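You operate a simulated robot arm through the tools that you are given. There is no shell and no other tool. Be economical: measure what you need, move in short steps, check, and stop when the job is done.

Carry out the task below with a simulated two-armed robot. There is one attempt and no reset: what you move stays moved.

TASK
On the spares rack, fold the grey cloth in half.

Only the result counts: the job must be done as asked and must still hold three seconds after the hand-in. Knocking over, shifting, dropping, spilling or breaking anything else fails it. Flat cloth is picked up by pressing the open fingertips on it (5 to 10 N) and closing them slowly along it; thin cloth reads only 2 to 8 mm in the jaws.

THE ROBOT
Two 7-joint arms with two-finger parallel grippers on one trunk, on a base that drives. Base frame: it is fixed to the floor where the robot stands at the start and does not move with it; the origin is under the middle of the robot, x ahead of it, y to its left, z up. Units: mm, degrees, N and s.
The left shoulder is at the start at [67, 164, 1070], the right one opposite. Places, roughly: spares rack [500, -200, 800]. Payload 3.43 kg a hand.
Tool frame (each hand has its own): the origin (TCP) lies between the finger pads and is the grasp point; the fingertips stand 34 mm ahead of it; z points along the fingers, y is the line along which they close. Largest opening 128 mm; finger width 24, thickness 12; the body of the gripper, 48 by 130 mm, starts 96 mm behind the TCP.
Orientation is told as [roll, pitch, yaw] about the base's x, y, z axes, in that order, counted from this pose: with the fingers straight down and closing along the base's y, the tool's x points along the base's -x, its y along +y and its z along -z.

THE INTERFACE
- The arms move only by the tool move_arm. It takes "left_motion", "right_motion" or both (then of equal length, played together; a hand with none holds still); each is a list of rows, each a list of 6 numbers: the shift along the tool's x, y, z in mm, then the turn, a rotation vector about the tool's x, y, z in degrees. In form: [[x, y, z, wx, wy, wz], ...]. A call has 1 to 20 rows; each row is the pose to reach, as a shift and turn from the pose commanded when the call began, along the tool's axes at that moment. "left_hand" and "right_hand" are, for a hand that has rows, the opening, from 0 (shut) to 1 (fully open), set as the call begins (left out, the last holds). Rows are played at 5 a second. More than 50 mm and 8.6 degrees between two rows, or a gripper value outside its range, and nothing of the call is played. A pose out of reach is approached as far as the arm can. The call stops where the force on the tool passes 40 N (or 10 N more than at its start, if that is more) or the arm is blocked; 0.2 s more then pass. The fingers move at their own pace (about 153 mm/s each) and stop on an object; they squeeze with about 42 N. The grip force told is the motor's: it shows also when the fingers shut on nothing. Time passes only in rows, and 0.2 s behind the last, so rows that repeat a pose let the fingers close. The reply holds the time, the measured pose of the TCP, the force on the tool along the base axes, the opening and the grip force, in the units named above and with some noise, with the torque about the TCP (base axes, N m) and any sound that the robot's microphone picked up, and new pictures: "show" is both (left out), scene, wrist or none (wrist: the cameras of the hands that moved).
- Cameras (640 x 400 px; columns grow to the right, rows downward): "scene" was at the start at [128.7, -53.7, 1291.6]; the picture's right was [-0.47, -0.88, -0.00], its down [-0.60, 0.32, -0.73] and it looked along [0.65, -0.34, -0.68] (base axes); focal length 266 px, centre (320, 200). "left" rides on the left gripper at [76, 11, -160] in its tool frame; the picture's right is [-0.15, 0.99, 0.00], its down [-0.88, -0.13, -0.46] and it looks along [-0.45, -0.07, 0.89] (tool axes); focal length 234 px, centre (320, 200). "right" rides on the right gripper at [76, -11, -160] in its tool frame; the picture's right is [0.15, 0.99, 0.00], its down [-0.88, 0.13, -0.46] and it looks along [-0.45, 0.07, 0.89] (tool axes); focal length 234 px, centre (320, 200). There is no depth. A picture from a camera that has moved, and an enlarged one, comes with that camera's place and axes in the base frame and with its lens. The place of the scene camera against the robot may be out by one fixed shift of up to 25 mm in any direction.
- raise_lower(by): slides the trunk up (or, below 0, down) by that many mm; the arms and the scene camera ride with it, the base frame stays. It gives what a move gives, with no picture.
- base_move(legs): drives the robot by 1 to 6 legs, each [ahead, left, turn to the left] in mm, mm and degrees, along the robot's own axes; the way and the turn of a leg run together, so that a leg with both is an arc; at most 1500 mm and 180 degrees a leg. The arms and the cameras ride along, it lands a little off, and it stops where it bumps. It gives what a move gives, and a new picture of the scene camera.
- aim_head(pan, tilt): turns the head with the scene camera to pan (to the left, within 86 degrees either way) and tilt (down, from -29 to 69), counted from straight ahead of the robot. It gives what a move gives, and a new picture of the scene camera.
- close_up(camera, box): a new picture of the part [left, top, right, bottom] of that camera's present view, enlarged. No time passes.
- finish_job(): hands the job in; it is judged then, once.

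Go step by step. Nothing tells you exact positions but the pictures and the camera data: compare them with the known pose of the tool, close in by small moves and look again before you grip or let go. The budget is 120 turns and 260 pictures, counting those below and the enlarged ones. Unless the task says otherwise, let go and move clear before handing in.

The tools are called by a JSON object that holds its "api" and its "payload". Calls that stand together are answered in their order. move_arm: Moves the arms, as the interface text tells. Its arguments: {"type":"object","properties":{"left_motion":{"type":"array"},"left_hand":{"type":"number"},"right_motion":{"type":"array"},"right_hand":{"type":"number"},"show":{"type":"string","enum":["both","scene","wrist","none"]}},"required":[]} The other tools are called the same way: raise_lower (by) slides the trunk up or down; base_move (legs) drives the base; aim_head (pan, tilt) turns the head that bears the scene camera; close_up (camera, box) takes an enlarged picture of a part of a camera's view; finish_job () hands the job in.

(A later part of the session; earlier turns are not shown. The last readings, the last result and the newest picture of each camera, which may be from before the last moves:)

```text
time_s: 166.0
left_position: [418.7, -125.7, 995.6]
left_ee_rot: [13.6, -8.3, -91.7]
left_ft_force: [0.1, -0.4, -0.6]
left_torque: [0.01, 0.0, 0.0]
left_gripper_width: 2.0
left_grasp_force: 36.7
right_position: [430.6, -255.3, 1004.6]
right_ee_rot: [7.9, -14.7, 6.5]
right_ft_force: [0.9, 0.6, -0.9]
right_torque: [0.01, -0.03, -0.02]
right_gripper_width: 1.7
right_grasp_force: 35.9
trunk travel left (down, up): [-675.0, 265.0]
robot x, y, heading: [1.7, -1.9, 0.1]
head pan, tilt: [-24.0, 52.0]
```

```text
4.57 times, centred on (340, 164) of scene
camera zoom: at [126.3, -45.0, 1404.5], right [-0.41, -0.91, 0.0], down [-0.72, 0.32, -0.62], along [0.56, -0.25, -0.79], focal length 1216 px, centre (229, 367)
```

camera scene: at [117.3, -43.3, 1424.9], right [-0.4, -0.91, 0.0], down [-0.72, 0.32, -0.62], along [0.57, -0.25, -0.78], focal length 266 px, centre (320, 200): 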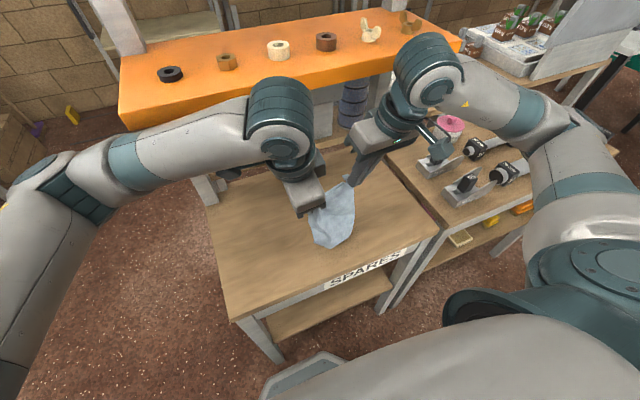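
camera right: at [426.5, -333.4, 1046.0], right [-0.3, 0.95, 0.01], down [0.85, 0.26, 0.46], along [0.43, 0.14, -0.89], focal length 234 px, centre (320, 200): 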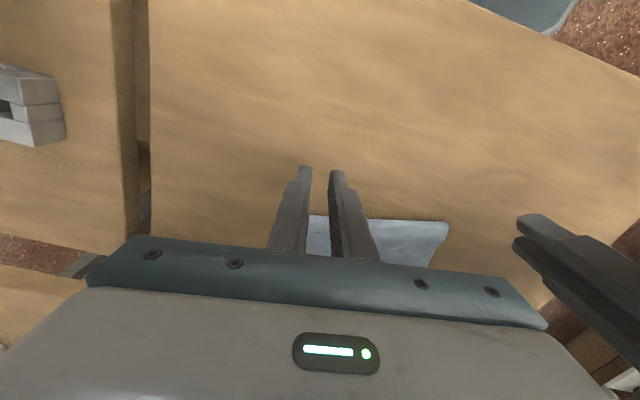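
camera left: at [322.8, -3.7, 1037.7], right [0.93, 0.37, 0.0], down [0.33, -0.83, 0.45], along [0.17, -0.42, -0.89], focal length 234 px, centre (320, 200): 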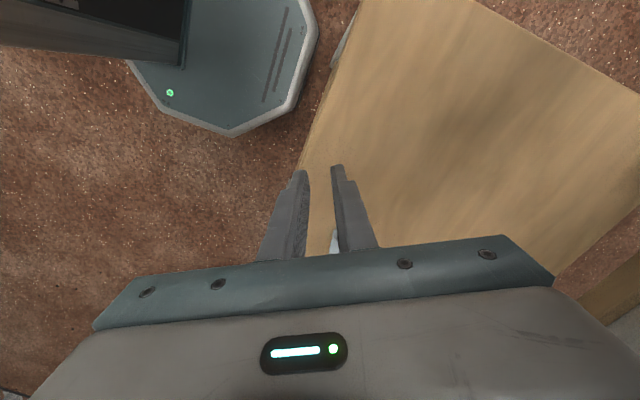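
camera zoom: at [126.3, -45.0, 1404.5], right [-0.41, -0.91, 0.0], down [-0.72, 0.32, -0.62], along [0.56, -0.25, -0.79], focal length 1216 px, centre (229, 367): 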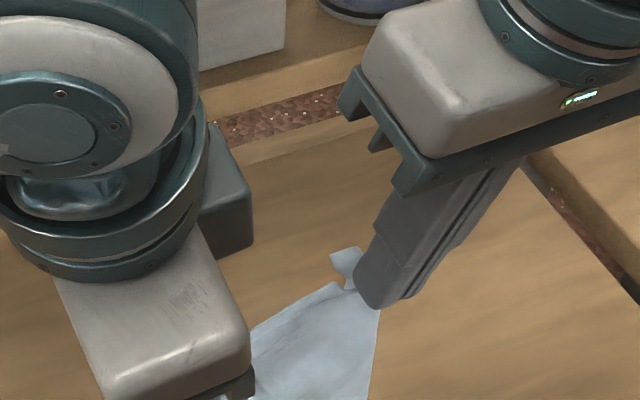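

The left wrist touched the shelf front at that point (items undisturbed), so I'll work from here: bottom edge at x≈433. I'll even up the hands, then lay the lower half toward the robot by alternately backing up and lowering.

{"api": "move_arm", "payload": {"right_motion": [[4, 0, 4, 0, 0, 0], [8, 0, 8, 0, 0, 0], [8, 0, 8, 0, 0, 0]], "show": "none"}}

{"api": "raise_lower", "payload": {"by": -20}}

{"api": "base_move", "payload": {"legs": [[-30, 0, 0]]}}

{"api": "raise_lower", "payload": {"by": -30}}

{"api": "base_move", "payload": {"legs": [[-30, 0, 0]]}}

{"api": "close_up", "payload": {"camera": "scene", "box": [270, 150, 410, 237]}}

```text
time_s: 166.8
left_position: [420.9, -125.9, 994.6]
left_ee_rot: [13.4, -8.4, -91.7]
left_ft_force: [0.0, -0.7, -0.8]
left_torque: [0.03, 0.05, 0.0]
left_gripper_width: 2.0
left_grasp_force: 36.4
right_position: [431.4, -256.2, 993.6]
right_ee_rot: [8.0, -14.4, 6.6]
right_ft_force: [0.7, -0.3, 0.0]
right_torque: [0.0, 0.0, -0.02]
right_gripper_width: 1.6
right_grasp_force: 36.1
right hand out of reach, approached as far as the arm can: row 2, 3
trunk travel left (down, up): [-675.0, 265.0]
robot x, y, heading: [3.0, 2.2, 0.2]
head pan, tilt: [-24.0, 52.0]
```

```text
time_s: 167.5
left_position: [420.3, -125.8, 975.2]
left_ee_rot: [13.4, -8.3, -91.7]
left_ft_force: [-0.1, 0.4, -0.3]
left_torque: [-0.02, 0.01, -0.01]
left_gripper_width: 2.0
left_grasp_force: 36.5
right_position: [431.2, -256.1, 973.9]
right_ee_rot: [8.0, -14.4, 6.5]
right_ft_force: [-1.6, 0.6, 0.7]
right_torque: [0.0, -0.03, -0.03]
right_gripper_width: 1.3
right_grasp_force: 36.3
trunk travel left (down, up): [-655.0, 285.0]
robot x, y, heading: [0.2, 2.0, 0.4]
head pan, tilt: [-24.0, 52.0]
```

```text
time_s: 168.3
left_position: [392.1, -126.5, 974.3]
left_ee_rot: [13.3, -8.4, -91.6]
left_ft_force: [0.5, -0.4, -1.1]
left_torque: [-0.01, 0.07, 0.0]
left_gripper_width: 2.1
left_grasp_force: 36.7
right_position: [403.8, -255.6, 972.0]
right_ee_rot: [8.1, -14.3, 6.7]
right_ft_force: [0.2, -0.2, -0.3]
right_torque: [0.0, -0.02, -0.02]
right_gripper_width: 1.4
right_grasp_force: 36.1
trunk travel left (down, up): [-655.0, 285.0]
robot x, y, heading: [-28.4, 2.0, 0.1]
head pan, tilt: [-24.0, 52.0]
camera scene: at [101.4, -45.8, 1383.8], right [-0.41, -0.91, 0.0], down [-0.72, 0.32, -0.61], along [0.56, -0.25, -0.79], focal length 266 px, centre (320, 200)
```

scene: 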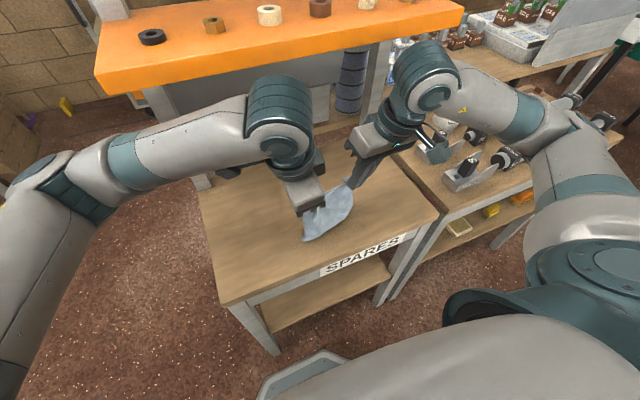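

```text
time_s: 169.1
left_position: [391.3, -126.0, 945.0]
left_ee_rot: [13.4, -8.3, -91.6]
left_ft_force: [0.1, 0.2, 0.0]
left_torque: [-0.02, 0.04, -0.01]
left_gripper_width: 1.7
left_grasp_force: 37.3
right_position: [402.6, -255.9, 945.3]
right_ee_rot: [7.9, -14.6, 6.7]
right_ft_force: [-0.6, 0.9, 0.0]
right_torque: [-0.01, -0.01, -0.04]
right_gripper_width: 1.7
right_grasp_force: 36.8
trunk travel left (down, up): [-625.0, 315.0]
robot x, y, heading: [-25.2, 4.4, -0.2]
head pan, tilt: [-24.0, 52.0]
```

```text
time_s: 169.9
left_position: [363.3, -126.9, 945.2]
left_ee_rot: [13.4, -8.3, -91.7]
left_ft_force: [1.9, -0.1, 0.4]
left_torque: [0.03, 0.05, 0.02]
left_gripper_width: 1.8
left_grasp_force: 37.5
right_position: [373.2, -255.4, 942.8]
right_ee_rot: [8.1, -14.4, 6.7]
right_ft_force: [-1.0, 0.1, 0.2]
right_torque: [0.02, 0.02, -0.02]
right_gripper_width: 1.6
right_grasp_force: 37.0
trunk travel left (down, up): [-625.0, 315.0]
robot x, y, heading: [-58.8, 1.0, 0.2]
head pan, tilt: [-24.0, 52.0]
camera scene: at [71.2, -45.8, 1353.9], right [-0.41, -0.91, 0.0], down [-0.72, 0.32, -0.61], along [0.56, -0.25, -0.79], focal length 266 px, centre (320, 200)
```

scene: 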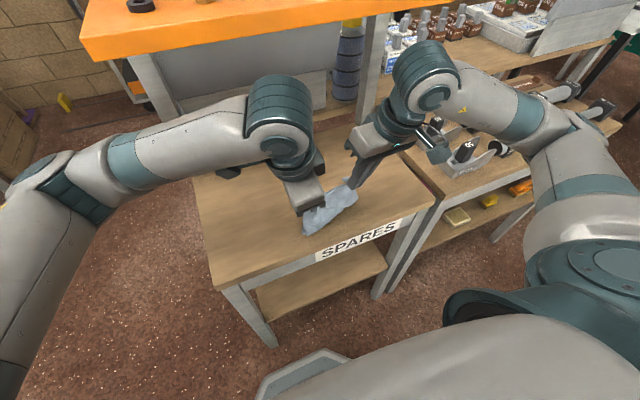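

```text
4.57 times, centred on (340, 194) of scene
camera zoom: at [71.2, -45.8, 1353.9], right [-0.41, -0.91, 0.0], down [-0.72, 0.32, -0.61], along [0.56, -0.25, -0.79], focal length 1216 px, centre (229, 230)
```

zoom: 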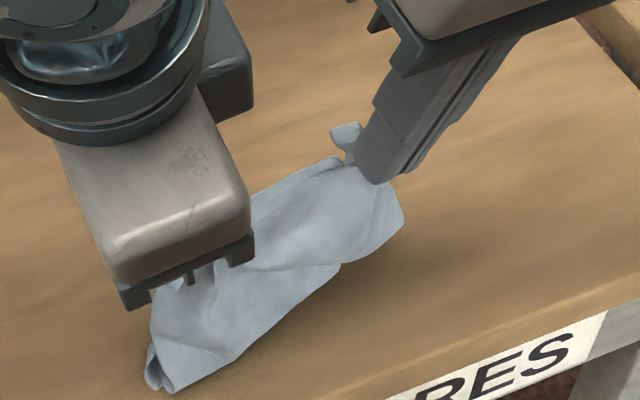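

The fold is forming toward the robot. The right wrist camera should show where the bottom edge lies ahead.

{"api": "close_up", "payload": {"camera": "right", "box": [220, 90, 540, 290]}}

{"api": "close_up", "payload": {"camera": "left", "box": [240, 90, 560, 290]}}

```text
2.00 times, centred on (380, 190) of right
camera zoom: at [266.7, -301.4, 1075.6], right [-0.29, 0.95, 0.1], down [0.72, 0.15, 0.67], along [0.63, 0.26, -0.73], focal length 468 px, centre (200, 220)
```

zoom: 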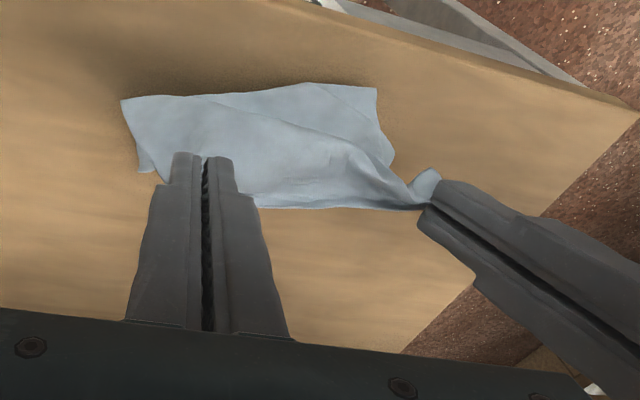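

```text
2.00 times, centred on (400, 190) of left
camera zoom: at [339.9, -26.6, 1090.3], right [0.96, -0.14, 0.25], down [-0.25, -0.81, 0.54], along [0.12, -0.58, -0.81], focal length 468 px, centre (160, 220)
```

zoom: 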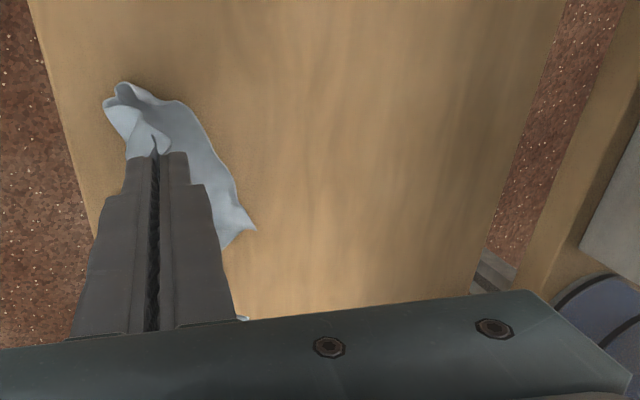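

The lower part is laying out ahead as intended (corner at about (460,-269), fold at x≈366–415). I'll continue back 30 and down, and check.

{"api": "raise_lower", "payload": {"by": -25}}

{"api": "base_move", "payload": {"legs": [[-25, 0, 0]]}}

{"api": "raise_lower", "payload": {"by": -22}}

{"api": "close_up", "payload": {"camera": "right", "box": [220, 90, 540, 290]}}

```text
time_s: 170.6
left_position: [362.8, -125.5, 920.7]
left_ee_rot: [13.4, -8.2, -91.7]
left_ft_force: [0.6, -0.8, 0.4]
left_torque: [-0.02, 0.03, -0.01]
left_gripper_width: 2.0
left_grasp_force: 37.1
right_position: [373.9, -256.0, 919.1]
right_ee_rot: [8.0, -14.5, 6.7]
right_ft_force: [-0.5, -0.1, 0.1]
right_torque: [-0.02, 0.02, 0.02]
right_gripper_width: 1.4
right_grasp_force: 36.8
trunk travel left (down, up): [-600.0, 340.0]
robot x, y, heading: [-56.0, 2.0, 0.4]
head pan, tilt: [-24.0, 52.0]
```

```text
time_s: 171.4
left_position: [339.2, -125.5, 919.8]
left_ee_rot: [13.3, -8.2, -91.6]
left_ft_force: [-0.3, 0.3, -0.1]
left_torque: [0.02, 0.01, -0.03]
left_gripper_width: 1.9
left_grasp_force: 36.4
right_position: [349.5, -255.3, 918.2]
right_ee_rot: [8.0, -14.3, 6.7]
right_ft_force: [-0.3, 0.6, 0.1]
right_torque: [-0.01, -0.01, -0.02]
right_gripper_width: 1.5
right_grasp_force: 35.9
trunk travel left (down, up): [-600.0, 340.0]
robot x, y, heading: [-85.6, -2.0, -0.1]
head pan, tilt: [-24.0, 52.0]
camera scene: at [46.5, -45.7, 1328.9], right [-0.41, -0.91, 0.0], down [-0.72, 0.32, -0.62], along [0.56, -0.25, -0.79], focal length 266 px, centre (320, 200)
```

scene: 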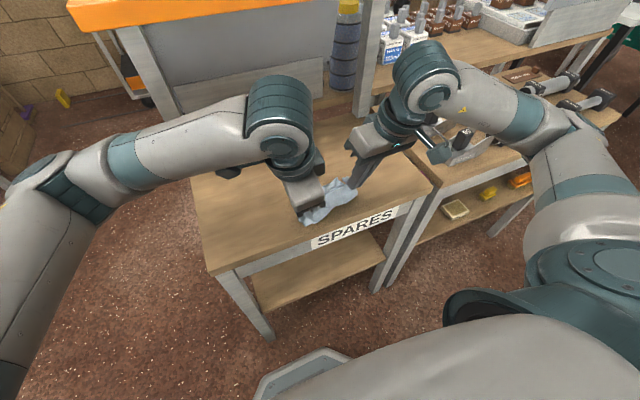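

```text
time_s: 172.1
left_position: [338.4, -125.4, 899.7]
left_ee_rot: [13.4, -8.4, -91.5]
left_ft_force: [0.3, 0.6, -0.3]
left_torque: [-0.02, 0.05, -0.02]
left_gripper_width: 1.7
left_grasp_force: 36.5
right_position: [348.5, -254.9, 897.8]
right_ee_rot: [8.0, -14.5, 6.7]
right_ft_force: [-0.2, 1.0, -0.2]
right_torque: [-0.01, -0.01, 0.0]
right_gripper_width: 1.6
right_grasp_force: 36.4
trunk travel left (down, up): [-578.0, 362.0]
robot x, y, heading: [-82.6, 0.1, 0.1]
head pan, tilt: [-24.0, 52.0]
```

```text
2.00 times, centred on (380, 190) of right
camera zoom: at [241.4, -301.1, 1029.2], right [-0.29, 0.95, 0.1], down [0.72, 0.15, 0.67], along [0.63, 0.26, -0.73], focal length 468 px, centre (200, 220)
```

zoom: 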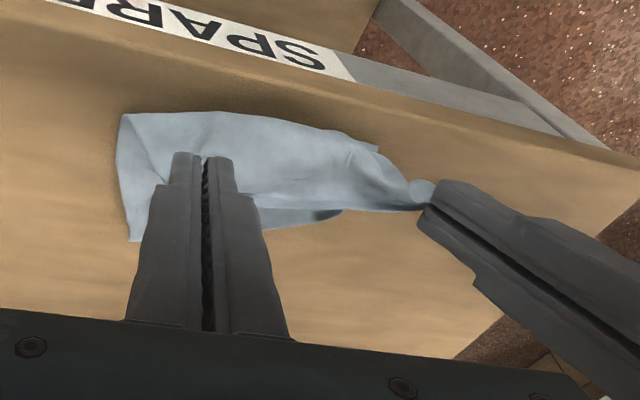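

The right side is laid exactly half (corner (467,-262), fold x≈373), but the bottom edge lies slanted about 22°, with the left end at (412,-126). I'll shift both hands to match that slant (right 40 mm to the right, left 36 mm back and to the right) before folding over.

{"api": "move_arm", "payload": {"right_motion": [[-3, -10, -1, 0, 0, 0], [-5, -20, -2, 0, 0, 0], [-8, -30, -3, 0, 0, 0], [-10.4, -41, -5, 0, 0, 0], [-10.4, -41, -5, 0, 0, 0]], "left_motion": [[-8, -5, -2, 0, 0, 0], [-15, -10, -4, 0, 0, 0], [-23, -14, -6, 0, 0, 0], [-30.5, -19, -8, 0, 0, 0], [-30.5, -19, -8, 0, 0, 0]], "show": "none"}}

{"api": "close_up", "payload": {"camera": "right", "box": [220, 90, 540, 290]}}

{"api": "close_up", "payload": {"camera": "left", "box": [240, 90, 560, 290]}}

```text
time_s: 173.3
left_position: [317.0, -154.9, 906.1]
left_ee_rot: [13.4, -8.2, -91.6]
left_ft_force: [3.1, -5.0, -0.3]
left_torque: [-0.17, -0.06, -0.07]
left_gripper_width: 1.8
left_grasp_force: 36.4
right_position: [363.6, -294.3, 899.0]
right_ee_rot: [8.0, -14.4, 6.7]
right_ft_force: [-2.2, 4.7, 0.4]
right_torque: [0.19, 0.11, 0.13]
right_gripper_width: 1.4
right_grasp_force: 36.5
trunk travel left (down, up): [-578.0, 362.0]
robot x, y, heading: [-79.8, 1.7, 0.2]
head pan, tilt: [-24.0, 52.0]
```

```text
2.00 times, centred on (380, 190) of right
camera zoom: at [257.3, -340.7, 1031.1], right [-0.29, 0.95, 0.1], down [0.72, 0.15, 0.67], along [0.63, 0.27, -0.73], focal length 468 px, centre (200, 220)
```

zoom: 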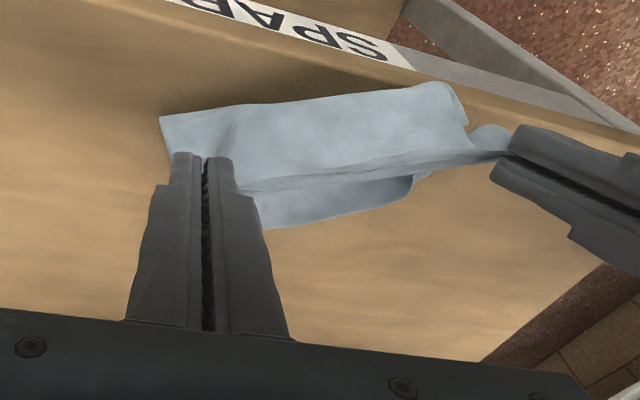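

```text
2.00 times, centred on (400, 190) of left
camera zoom: at [293.6, -55.3, 1051.5], right [0.96, -0.14, 0.25], down [-0.25, -0.8, 0.54], along [0.13, -0.58, -0.81], focal length 468 px, centre (160, 220)
```

zoom: 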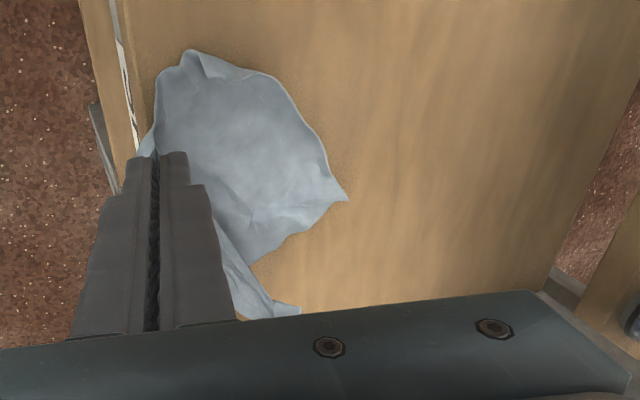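

The bottom edge got bent while landing. The hang has at least straightened the cloth, so I'll repeat the drag-ahead and draw-back, which spread it evenly before: base forward, then both hands ahead to x≈650.

{"api": "base_move", "payload": {"legs": [[80, 0, 0]]}}

{"api": "move_arm", "payload": {"right_motion": [[-18, 0, 7, 0, 0, 0], [-36, -1, 14, 0, 0, 0], [-54, -1, 21, 0, 0, 0], [-72, -1, 28, 0, 0, 0], [-90, -1, 35, 0, 0, 0], [-108, -2, 42, 0, 0, 0], [-126, -2, 50, 0, 0, 0], [-144, -2, 57, 0, 0, 0], [-162, -3, 64, 0, 0, 0], [-180, -3, 71, 0, 0, 0], [-195, -3, 77, 0, 0, 0], [-195, -3, 77, 0, 0, 0]], "left_motion": [[3, 22, 8, 0, 0, 0], [6, 44, 16, 0, 0, 0], [9, 66, 24, 0, 0, 0], [12, 88, 32, 0, 0, 0], [15, 110, 40, 0, 0, 0], [18, 132, 48, 0, 0, 0], [21, 154, 56, 0, 0, 0], [24, 176, 64, 0, 0, 0], [27, 198, 72, 0, 0, 0], [30, 220, 79, 0, 0, 0], [33, 239, 86, 0, 0, 0], [33, 239, 86, 0, 0, 0]], "show": "none"}}

{"api": "close_up", "payload": {"camera": "scene", "box": [240, 100, 420, 213]}}

```text
time_s: 174.3
left_position: [396.9, -155.4, 905.9]
left_ee_rot: [13.3, -8.3, -91.6]
left_ft_force: [2.9, -5.7, -1.0]
left_torque: [-0.16, -0.01, -0.05]
left_gripper_width: 2.1
left_grasp_force: 36.8
right_position: [444.9, -296.5, 898.3]
right_ee_rot: [8.0, -14.4, 6.6]
right_ft_force: [-2.7, 5.1, 0.1]
right_torque: [0.2, 0.15, 0.12]
right_gripper_width: 1.6
right_grasp_force: 36.7
trunk travel left (down, up): [-578.0, 362.0]
robot x, y, heading: [-2.1, -1.0, 0.2]
head pan, tilt: [-24.0, 52.0]
camera scene: at [126.7, -45.5, 1306.9], right [-0.41, -0.91, 0.0], down [-0.72, 0.32, -0.61], along [0.56, -0.25, -0.79], focal length 266 px, centre (320, 200)
```

scene: 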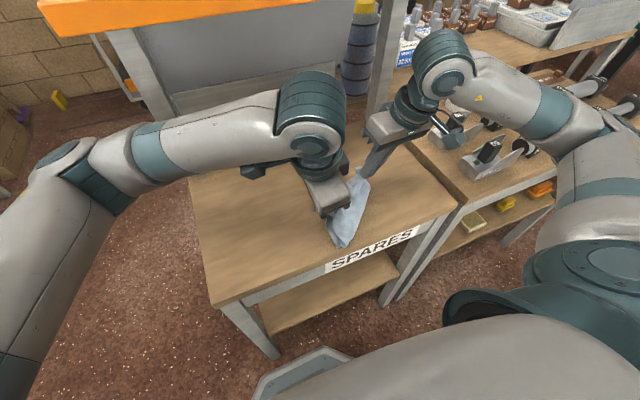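

```text
time_s: 176.9
left_position: [649.0, -132.9, 874.3]
left_ee_rot: [13.4, -8.3, -91.6]
left_ft_force: [-0.2, -0.1, 0.0]
left_torque: [-0.02, 0.01, 0.0]
left_gripper_width: 1.9
left_grasp_force: 36.6
right_position: [649.0, -263.8, 873.7]
right_ee_rot: [8.0, -14.4, 6.7]
right_ft_force: [-0.6, -0.9, -0.2]
right_torque: [0.0, 0.0, 0.0]
right_gripper_width: 1.3
right_grasp_force: 36.1
trunk travel left (down, up): [-578.0, 362.0]
robot x, y, heading: [-2.8, -0.9, -0.0]
head pan, tilt: [-24.0, 52.0]
```

```text
3.54 times, centred on (330, 156) of scene
camera zoom: at [125.0, -45.6, 1307.1], right [-0.41, -0.91, 0.0], down [-0.72, 0.32, -0.62], along [0.56, -0.25, -0.79], focal length 941 px, centre (285, 354)
```

zoom: 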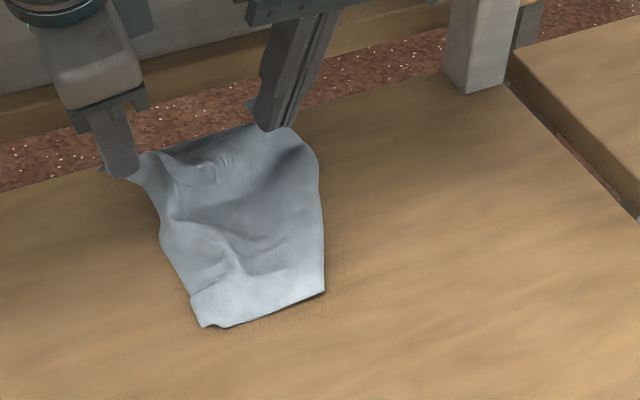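

Excellent: the cloth is straight and evenly spread behind the hands. Now I'll draw the hands back over it (arms, then base) so it lies ahead of them.

{"api": "move_arm", "payload": {"right_motion": [[20.9, 5.4, -15.1, 0, 0, 0], [42.3, 10.5, -28.3, 0, 0, 0], [63.7, 15.7, -41.6, 0, 0, 0], [85.6, 20.5, -52.9, 0, 0, 0], [108, 25.1, -62.2, 0, 0, 0], [131.4, 29.2, -67.8, 0, 0, 0], [155.8, 32.7, -69.5, 0, 0, 0], [181.2, 35.6, -67.4, 0, 0, 0], [207.6, 38.1, -61.4, 0, 0, 0], [234, 40.5, -55.5, 0, 0, 0], [234, 40.5, -55.5, 0, 0, 0]], "left_motion": [[-1.5, -21.4, -15.3, 0, 0, 0], [-2.8, -43.3, -28.6, 0, 0, 0], [-4, -65.2, -42, 0, 0, 0], [-5, -87.6, -53.4, 0, 0, 0], [-5.6, -110.4, -62.9, 0, 0, 0], [-5.7, -134.2, -68.6, 0, 0, 0], [-5.2, -158.8, -70.4, 0, 0, 0], [-4.2, -184.4, -68.3, 0, 0, 0], [-2.5, -210.9, -62.4, 0, 0, 0], [-0.9, -237.4, -56.5, 0, 0, 0], [-0.9, -237.4, -56.5, 0, 0, 0]], "show": "none"}}

{"api": "close_up", "payload": {"camera": "right", "box": [220, 90, 540, 290]}}

{"api": "close_up", "payload": {"camera": "left", "box": [240, 90, 560, 290]}}

```text
time_s: 179.3
left_position: [405.5, -127.7, 873.9]
left_ee_rot: [13.4, -8.3, -91.6]
left_ft_force: [0.1, -0.6, -0.4]
left_torque: [-0.01, 0.03, -0.04]
left_gripper_width: 1.9
left_grasp_force: 36.5
right_position: [427.0, -263.2, 872.5]
right_ee_rot: [8.0, -14.3, 6.7]
right_ft_force: [0.5, 0.6, -0.6]
right_torque: [0.04, 0.02, 0.01]
right_gripper_width: 1.5
right_grasp_force: 36.0
right hand out of reach, approached as far as the arm can: row 10, 11
trunk travel left (down, up): [-578.0, 362.0]
robot x, y, heading: [-2.3, -1.4, 0.2]
head pan, tilt: [-24.0, 52.0]
```

```text
2.00 times, centred on (380, 190) of right
camera zoom: at [320.2, -309.3, 1005.9], right [-0.29, 0.95, 0.1], down [0.72, 0.15, 0.67], along [0.63, 0.27, -0.73], focal length 468 px, centre (200, 220)
```

zoom: 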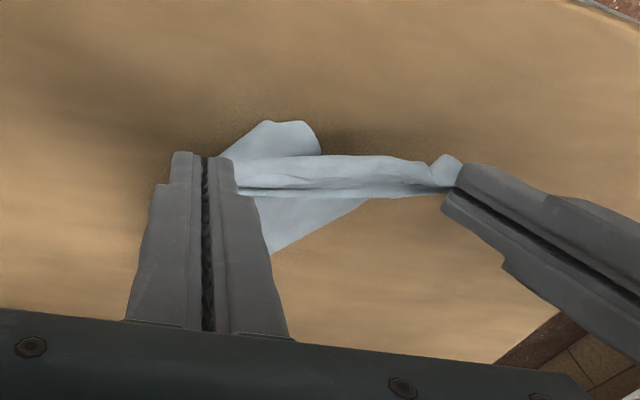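

```text
2.00 times, centred on (400, 190) of left
camera zoom: at [381.9, -27.6, 1019.2], right [0.96, -0.14, 0.25], down [-0.25, -0.8, 0.54], along [0.13, -0.58, -0.81], focal length 468 px, centre (160, 220)
```

zoom: 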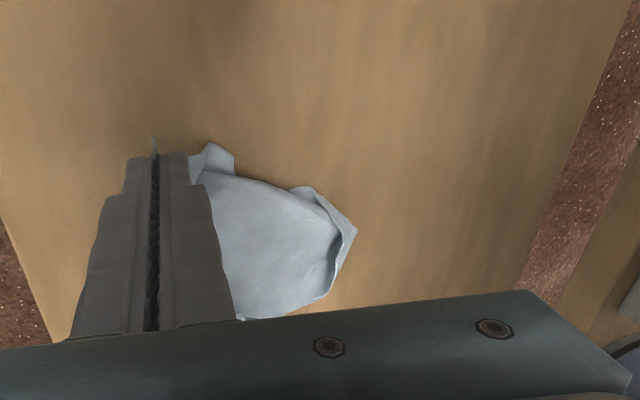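

The cloth is flipping ahead; a little is still doubled at its far end. I'll back the base up 85 mm to pull it straight, then look.

{"api": "base_move", "payload": {"legs": [[-85, 0, 0]]}}

{"api": "close_up", "payload": {"camera": "left", "box": [240, 90, 560, 290]}}

{"api": "close_up", "payload": {"camera": "right", "box": [220, 90, 540, 290]}}

```text
time_s: 180.4
left_position: [319.0, -127.7, 874.7]
left_ee_rot: [13.5, -8.3, -91.5]
left_ft_force: [-0.4, -0.4, 0.1]
left_torque: [0.0, 0.0, 0.03]
left_gripper_width: 1.7
left_grasp_force: 36.6
right_position: [340.8, -262.6, 873.9]
right_ee_rot: [8.0, -14.4, 6.6]
right_ft_force: [0.0, 0.8, 0.2]
right_torque: [0.05, -0.02, 0.01]
right_gripper_width: 1.7
right_grasp_force: 37.3
trunk travel left (down, up): [-578.0, 362.0]
robot x, y, heading: [-89.6, 2.7, 0.1]
head pan, tilt: [-24.0, 52.0]
camera scene: at [39.2, -45.6, 1307.2], right [-0.4, -0.91, 0.0], down [-0.72, 0.32, -0.62], along [0.56, -0.25, -0.79], focal length 266 px, centre (320, 200)
```

scene: 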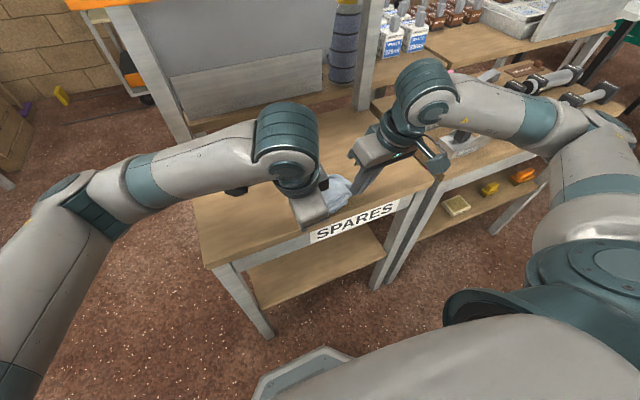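

```text
2.00 times, centred on (400, 190) of left
camera zoom: at [296.2, -27.8, 1019.8], right [0.96, -0.14, 0.25], down [-0.25, -0.81, 0.54], along [0.13, -0.58, -0.81], focal length 468 px, centre (160, 220)
```

zoom: 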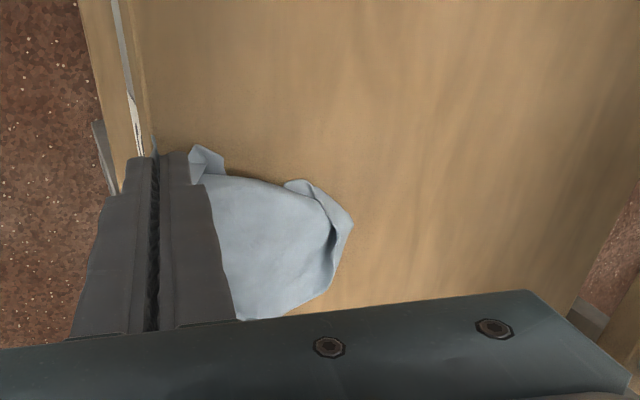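

```text
2.00 times, centred on (380, 190) of right
camera zoom: at [234.4, -309.5, 1006.3], right [-0.29, 0.95, 0.1], down [0.72, 0.15, 0.67], along [0.63, 0.27, -0.73], focal length 468 px, centre (200, 220)
```

zoom: 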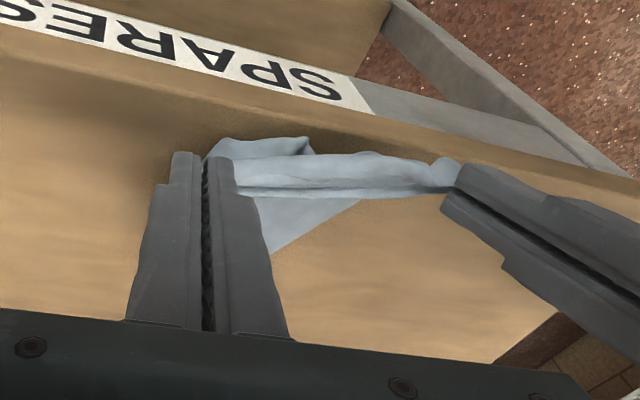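

It only slid along. The drag-ahead state, on the other hand, was straight and even, so I'll return to it and simply fold from there, placing the held free edge right on the opposite edge. Base forward, then hands ahead.

{"api": "base_move", "payload": {"legs": [[85, 0, 0]]}}

{"api": "move_arm", "payload": {"right_motion": [[-26.5, -0.7, -14, 0, 0, 0], [-50.5, -2.7, -18.4, 0, 0, 0], [-73.5, -5.2, -19, 0, 0, 0], [-95, -8.6, -13.9, 0, 0, 0], [-115.5, -12.5, -4.9, 0, 0, 0], [-135.5, -16.7, 6, 0, 0, 0], [-155, -21.1, 18.8, 0, 0, 0], [-175, -25.3, 29.7, 0, 0, 0], [-195, -29.4, 40.6, 0, 0, 0], [-215, -33.6, 51.5, 0, 0, 0], [-240, -37, 57, 0, 0, 0], [-240, -37, 57, 0, 0, 0]], "left_motion": [[-2.7, 28.5, -13.7, 0, 0, 0], [-3.9, 54.7, -17.7, 0, 0, 0], [-4.6, 80, -17.9, 0, 0, 0], [-4.4, 103.9, -12.3, 0, 0, 0], [-3.6, 126.9, -2.8, 0, 0, 0], [-2.5, 149.4, 8.6, 0, 0, 0], [-1.2, 171.4, 21.9, 0, 0, 0], [-0.1, 194, 33.2, 0, 0, 0], [0.9, 216.5, 44.6, 0, 0, 0], [2, 239, 56, 0, 0, 0], [2, 264, 62, 0, 0, 0], [2, 264, 62, 0, 0, 0]], "show": "none"}}

{"api": "close_up", "payload": {"camera": "scene", "box": [240, 90, 420, 203]}}

```text
time_s: 181.5
left_position: [405.6, -126.1, 874.2]
left_ee_rot: [13.3, -8.3, -91.5]
left_ft_force: [0.4, -0.5, 0.1]
left_torque: [-0.01, 0.08, -0.02]
left_gripper_width: 1.7
left_grasp_force: 36.8
right_position: [428.1, -262.8, 874.3]
right_ee_rot: [8.1, -14.3, 6.8]
right_ft_force: [-0.2, 0.7, 0.5]
right_torque: [0.02, 0.03, 0.0]
right_gripper_width: 1.6
right_grasp_force: 36.1
trunk travel left (down, up): [-578.0, 362.0]
robot x, y, heading: [0.1, 2.4, 0.2]
head pan, tilt: [-24.0, 52.0]
camera scene: at [126.5, -45.2, 1307.0], right [-0.4, -0.91, 0.0], down [-0.72, 0.32, -0.61], along [0.56, -0.25, -0.79], focal length 266 px, centre (320, 200)
```

scene: 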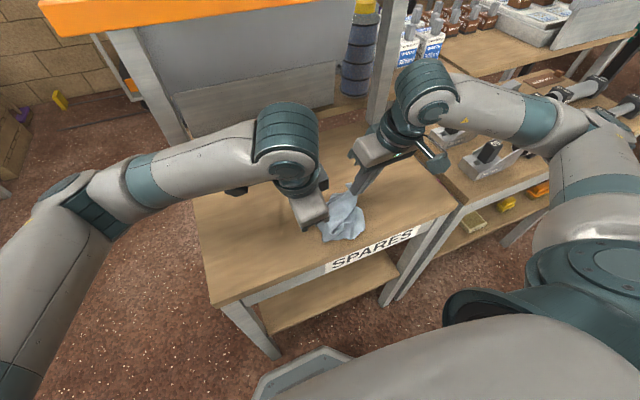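

```text
time_s: 184.1
left_position: [677.0, -132.1, 874.4]
left_ee_rot: [13.4, -8.3, -91.5]
left_ft_force: [-0.4, 1.0, 0.1]
left_torque: [0.0, 0.05, -0.01]
left_gripper_width: 2.2
left_grasp_force: 36.6
right_position: [678.3, -262.7, 872.8]
right_ee_rot: [8.0, -14.4, 6.8]
right_ft_force: [0.5, 0.0, 0.0]
right_torque: [-0.01, 0.03, -0.02]
right_gripper_width: 1.4
right_grasp_force: 36.3
trunk travel left (down, up): [-578.0, 362.0]
robot x, y, heading: [-1.5, 0.0, -0.0]
head pan, tilt: [-24.0, 52.0]
```

```text
3.54 times, centred on (330, 146) of scene
camera zoom: at [124.7, -45.3, 1307.1], right [-0.4, -0.91, 0.0], down [-0.72, 0.32, -0.62], along [0.56, -0.25, -0.79], focal length 941 px, centre (285, 389)
```

zoom: 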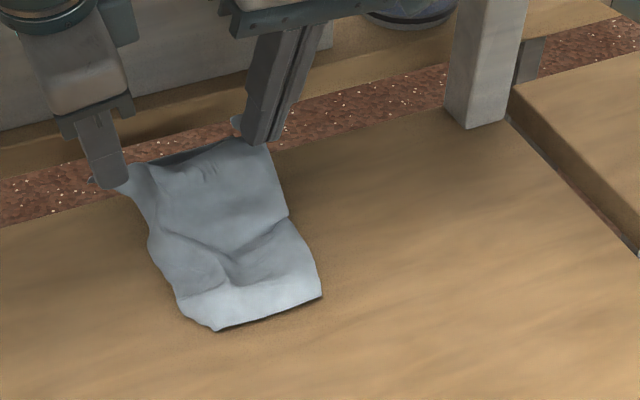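

The front corners still look tucked under. I'll lay it down here, release, and back the hands off so I can see the cloth properly.

{"api": "move_arm", "payload": {"right_motion": [[-3, 1, 12, 0, 0, 0], [-5, 2, 24, 0, 0, 0], [-7, 3, 33, 0, 0, 0], [-7, 3, 33, 0, 0, 0]], "left_motion": [[0, 3, 12, 0, 0, 0], [0, 6, 24, 0, 0, 0], [0, 8, 33, 0, 0, 0], [0, 8, 33, 0, 0, 0]], "show": "none"}}

{"api": "move_arm", "payload": {"right_motion": [[0, 0, 0, 0, 0, 0], [0, 0, -5, 0, 0, 0], [8, -8, -30, 0, 0, 0], [15, -30, -42, 0, 0, 0], [55, -60, -50, 0, 0, 0], [100, -85, -60, 0, 0, 0], [145, -90, -70, 0, 0, 0], [190, -85, -78, 0, 0, 0], [210, -80, -82, 0, 0, 0]], "left_motion": [[0, 0, 0, 0, 0, 0], [0, 0, -5, 0, 0, 0], [5, -5, -30, 0, 0, 0], [30, -10, -40, 0, 0, 0], [60, -50, -50, 0, 0, 0], [85, -95, -60, 0, 0, 0], [100, -140, -70, 0, 0, 0], [110, -185, -80, 0, 0, 0], [115, -225, -88, 0, 0, 0]], "right_hand": 0.15, "left_hand": 0.15, "show": "scene"}}

{"api": "close_up", "payload": {"camera": "scene", "box": [230, 100, 390, 200]}}

```text
time_s: 185.1
left_position: [691.1, -135.5, 844.1]
left_ee_rot: [13.3, -8.4, -91.5]
left_ft_force: [0.3, -0.2, -0.3]
left_torque: [-0.05, 0.04, -0.03]
left_gripper_width: 2.0
left_grasp_force: 36.7
right_position: [690.6, -252.0, 842.9]
right_ee_rot: [8.1, -14.3, 6.9]
right_ft_force: [-0.3, 0.6, -0.2]
right_torque: [0.01, 0.02, 0.03]
right_gripper_width: 1.6
right_grasp_force: 35.8
trunk travel left (down, up): [-578.0, 362.0]
robot x, y, heading: [-0.8, 2.9, 0.5]
head pan, tilt: [-24.0, 52.0]
```

```text
refused: row 5 steps farther than a row can; nothing moved
```

```text
4.00 times, centred on (310, 150) of scene
camera zoom: at [125.1, -45.3, 1307.1], right [-0.4, -0.91, 0.0], down [-0.72, 0.32, -0.62], along [0.56, -0.25, -0.79], focal length 1064 px, centre (360, 400)
```

zoom: 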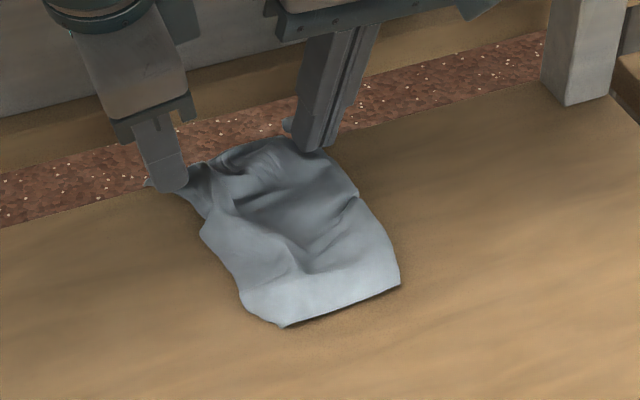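

Looking closer, the front is a fold with the far part tucked beneath: exactly the curl-free arrangement I want, only pulled too far. So I'll draw back once more to x≈405, then come forward only until the held edge is over the hidden edge.

{"api": "move_arm", "payload": {"right_motion": [[15.4, 5.4, -26.8, 0, 0, 0], [32.4, 10, -47.9, 0, 0, 0], [51.3, 13.6, -61.3, 0, 0, 0], [71.2, 16.6, -70.8, 0, 0, 0], [91.7, 19.3, -78.5, 0, 0, 0], [112, 22, -86.1, 0, 0, 0], [132.8, 24.5, -91.8, 0, 0, 0], [154.4, 26.7, -95.7, 0, 0, 0], [176.8, 28.3, -95.7, 0, 0, 0], [199.6, 29.7, -93.7, 0, 0, 0], [222.7, 31.1, -91.8, 0, 0, 0], [245, 32.7, -91.8, 0, 0, 0], [245, 32.7, -91.8, 0, 0, 0]], "left_motion": [[-3.3, -17.8, -27.1, 0, 0, 0], [-5.7, -37.3, -48.6, 0, 0, 0], [-7, -58.4, -62.3, 0, 0, 0], [-7.7, -80.4, -72, 0, 0, 0], [-8.1, -103.1, -80.1, 0, 0, 0], [-8.5, -125.5, -88, 0, 0, 0], [-8.6, -148.4, -93.9, 0, 0, 0], [-8.5, -172.1, -98, 0, 0, 0], [-7.7, -196.4, -98.2, 0, 0, 0], [-6.7, -221.1, -96.4, 0, 0, 0], [-5.7, -246.1, -94.8, 0, 0, 0], [-4.9, -270.4, -95, 0, 0, 0], [-4.9, -270.4, -95, 0, 0, 0]], "show": "none"}}

{"api": "close_up", "payload": {"camera": "left", "box": [240, 110, 560, 310]}}

{"api": "close_up", "payload": {"camera": "scene", "box": [260, 110, 440, 223]}}

```text
time_s: 187.9
left_position: [408.1, -127.9, 874.7]
left_ee_rot: [13.3, -8.4, -91.5]
left_ft_force: [0.0, -0.9, 1.3]
left_torque: [-0.03, 0.04, -0.03]
left_gripper_width: 2.1
left_grasp_force: 36.5
right_position: [429.3, -265.3, 876.0]
right_ee_rot: [8.0, -14.3, 6.9]
right_ft_force: [0.1, 0.9, -0.8]
right_torque: [0.02, 0.07, 0.02]
right_gripper_width: 1.9
right_grasp_force: 36.9
trunk travel left (down, up): [-578.0, 362.0]
robot x, y, heading: [-3.1, 2.6, 0.3]
head pan, tilt: [-24.0, 52.0]
```

```text
2.00 times, centred on (400, 210) of left
camera zoom: at [384.1, -29.8, 1019.6], right [0.96, -0.14, 0.25], down [-0.25, -0.81, 0.54], along [0.13, -0.58, -0.81], focal length 468 px, centre (160, 180)
```

zoom: 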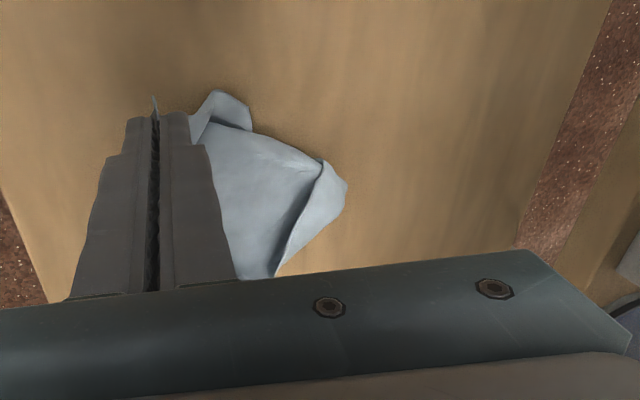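

```text
3.54 times, centred on (350, 166) of scene
camera zoom: at [125.9, -45.0, 1307.0], right [-0.4, -0.91, 0.0], down [-0.72, 0.32, -0.62], along [0.56, -0.25, -0.79], focal length 941 px, centre (214, 319)
```

zoom: 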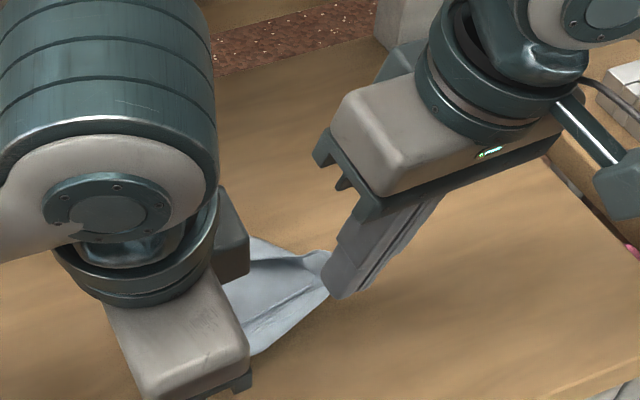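

The cloth ahead is crumpled. The full hang is what straightens it best, so I'll back up, raise again, and this time level its bottom edge (the left side hangs ~15 mm longer) before laying it in half.

{"api": "base_move", "payload": {"legs": [[-68, 0, 0]]}}

{"api": "raise_lower", "payload": {"by": 155}}

{"api": "move_arm", "payload": {"left_motion": [[-1, 12, -5, 0, 0, 0], [-1.7, 24, -10.6, 0, 0, 0], [-1.7, 24, -10.6, 0, 0, 0], [-1.7, 24, -10.6, 0, 0, 0]], "show": "none"}}

{"api": "close_up", "payload": {"camera": "scene", "box": [270, 150, 410, 237]}}

{"api": "close_up", "payload": {"camera": "right", "box": [220, 50, 540, 250]}}

```text
time_s: 188.9
left_position: [337.7, -130.0, 875.6]
left_ee_rot: [13.4, -8.3, -91.5]
left_ft_force: [-0.5, -0.8, 0.4]
left_torque: [-0.03, -0.02, 0.02]
left_gripper_width: 1.7
left_grasp_force: 36.7
right_position: [360.8, -265.2, 877.0]
right_ee_rot: [8.0, -14.4, 6.8]
right_ft_force: [-0.1, 1.3, 0.8]
right_torque: [0.02, -0.04, -0.01]
right_gripper_width: 1.4
right_grasp_force: 36.0
trunk travel left (down, up): [-578.0, 362.0]
robot x, y, heading: [-71.8, 0.4, 0.2]
head pan, tilt: [-24.0, 52.0]
camera scene: at [55.8, -45.4, 1307.2], right [-0.4, -0.92, 0.0], down [-0.72, 0.32, -0.62], along [0.56, -0.25, -0.79], focal length 266 px, centre (320, 200)
```

scene: 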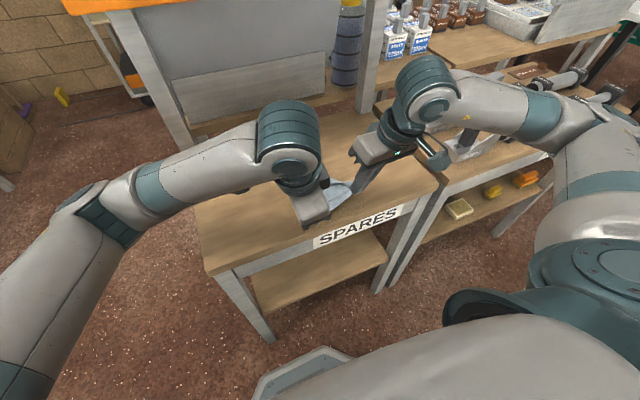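

```text
time_s: 190.7
left_position: [339.4, -129.4, 1029.6]
left_ee_rot: [13.4, -8.3, -91.5]
left_ft_force: [1.1, -0.7, 0.3]
left_torque: [0.03, 0.04, 0.0]
left_gripper_width: 1.8
left_grasp_force: 36.4
right_position: [360.7, -264.8, 1031.3]
right_ee_rot: [8.1, -14.3, 6.8]
right_ft_force: [0.2, -0.2, -1.1]
right_torque: [0.06, 0.04, 0.01]
right_gripper_width: 1.4
right_grasp_force: 36.3
trunk travel left (down, up): [-733.0, 207.0]
robot x, y, heading: [-69.1, -2.4, 0.1]
head pan, tilt: [-24.0, 52.0]
```

```text
time_s: 191.7
left_position: [360.5, -129.3, 1045.5]
left_ee_rot: [13.4, -8.2, -91.5]
left_ft_force: [-0.3, 0.8, 0.0]
left_torque: [-0.03, 0.05, 0.0]
left_gripper_width: 2.4
left_grasp_force: 36.6
right_position: [361.9, -265.3, 1031.6]
right_ee_rot: [8.1, -14.4, 6.9]
right_ft_force: [0.3, 0.2, 0.7]
right_torque: [0.07, 0.02, -0.04]
right_gripper_width: 1.6
right_grasp_force: 36.4
trunk travel left (down, up): [-733.0, 207.0]
robot x, y, heading: [-70.7, -1.1, -0.0]
head pan, tilt: [-24.0, 52.0]
```

```text
4.57 times, centred on (340, 194) of scene
camera zoom: at [57.5, -45.4, 1462.1], right [-0.4, -0.92, 0.0], down [-0.72, 0.32, -0.62], along [0.56, -0.25, -0.79], focal length 1216 px, centre (229, 230)
```

zoom: 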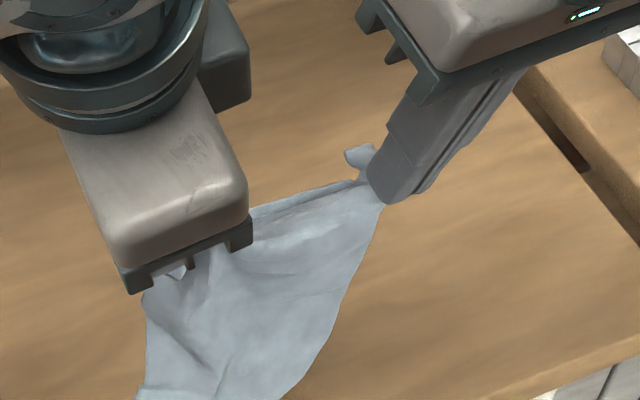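

```text
2.00 times, centred on (380, 150) of right
camera zoom: at [254.6, -310.6, 1163.7], right [-0.29, 0.95, 0.1], down [0.72, 0.15, 0.67], along [0.63, 0.27, -0.73], focal length 468 px, centre (200, 300)
```

zoom: 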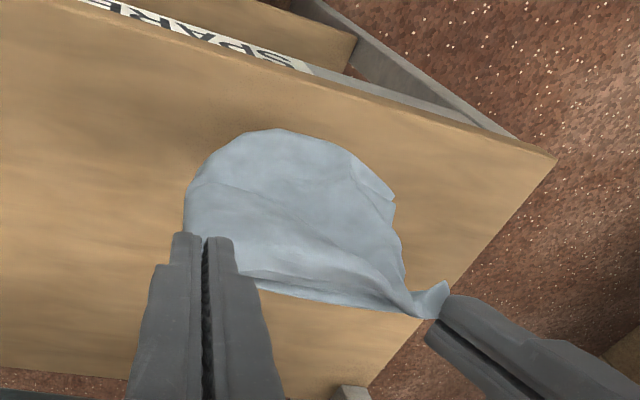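

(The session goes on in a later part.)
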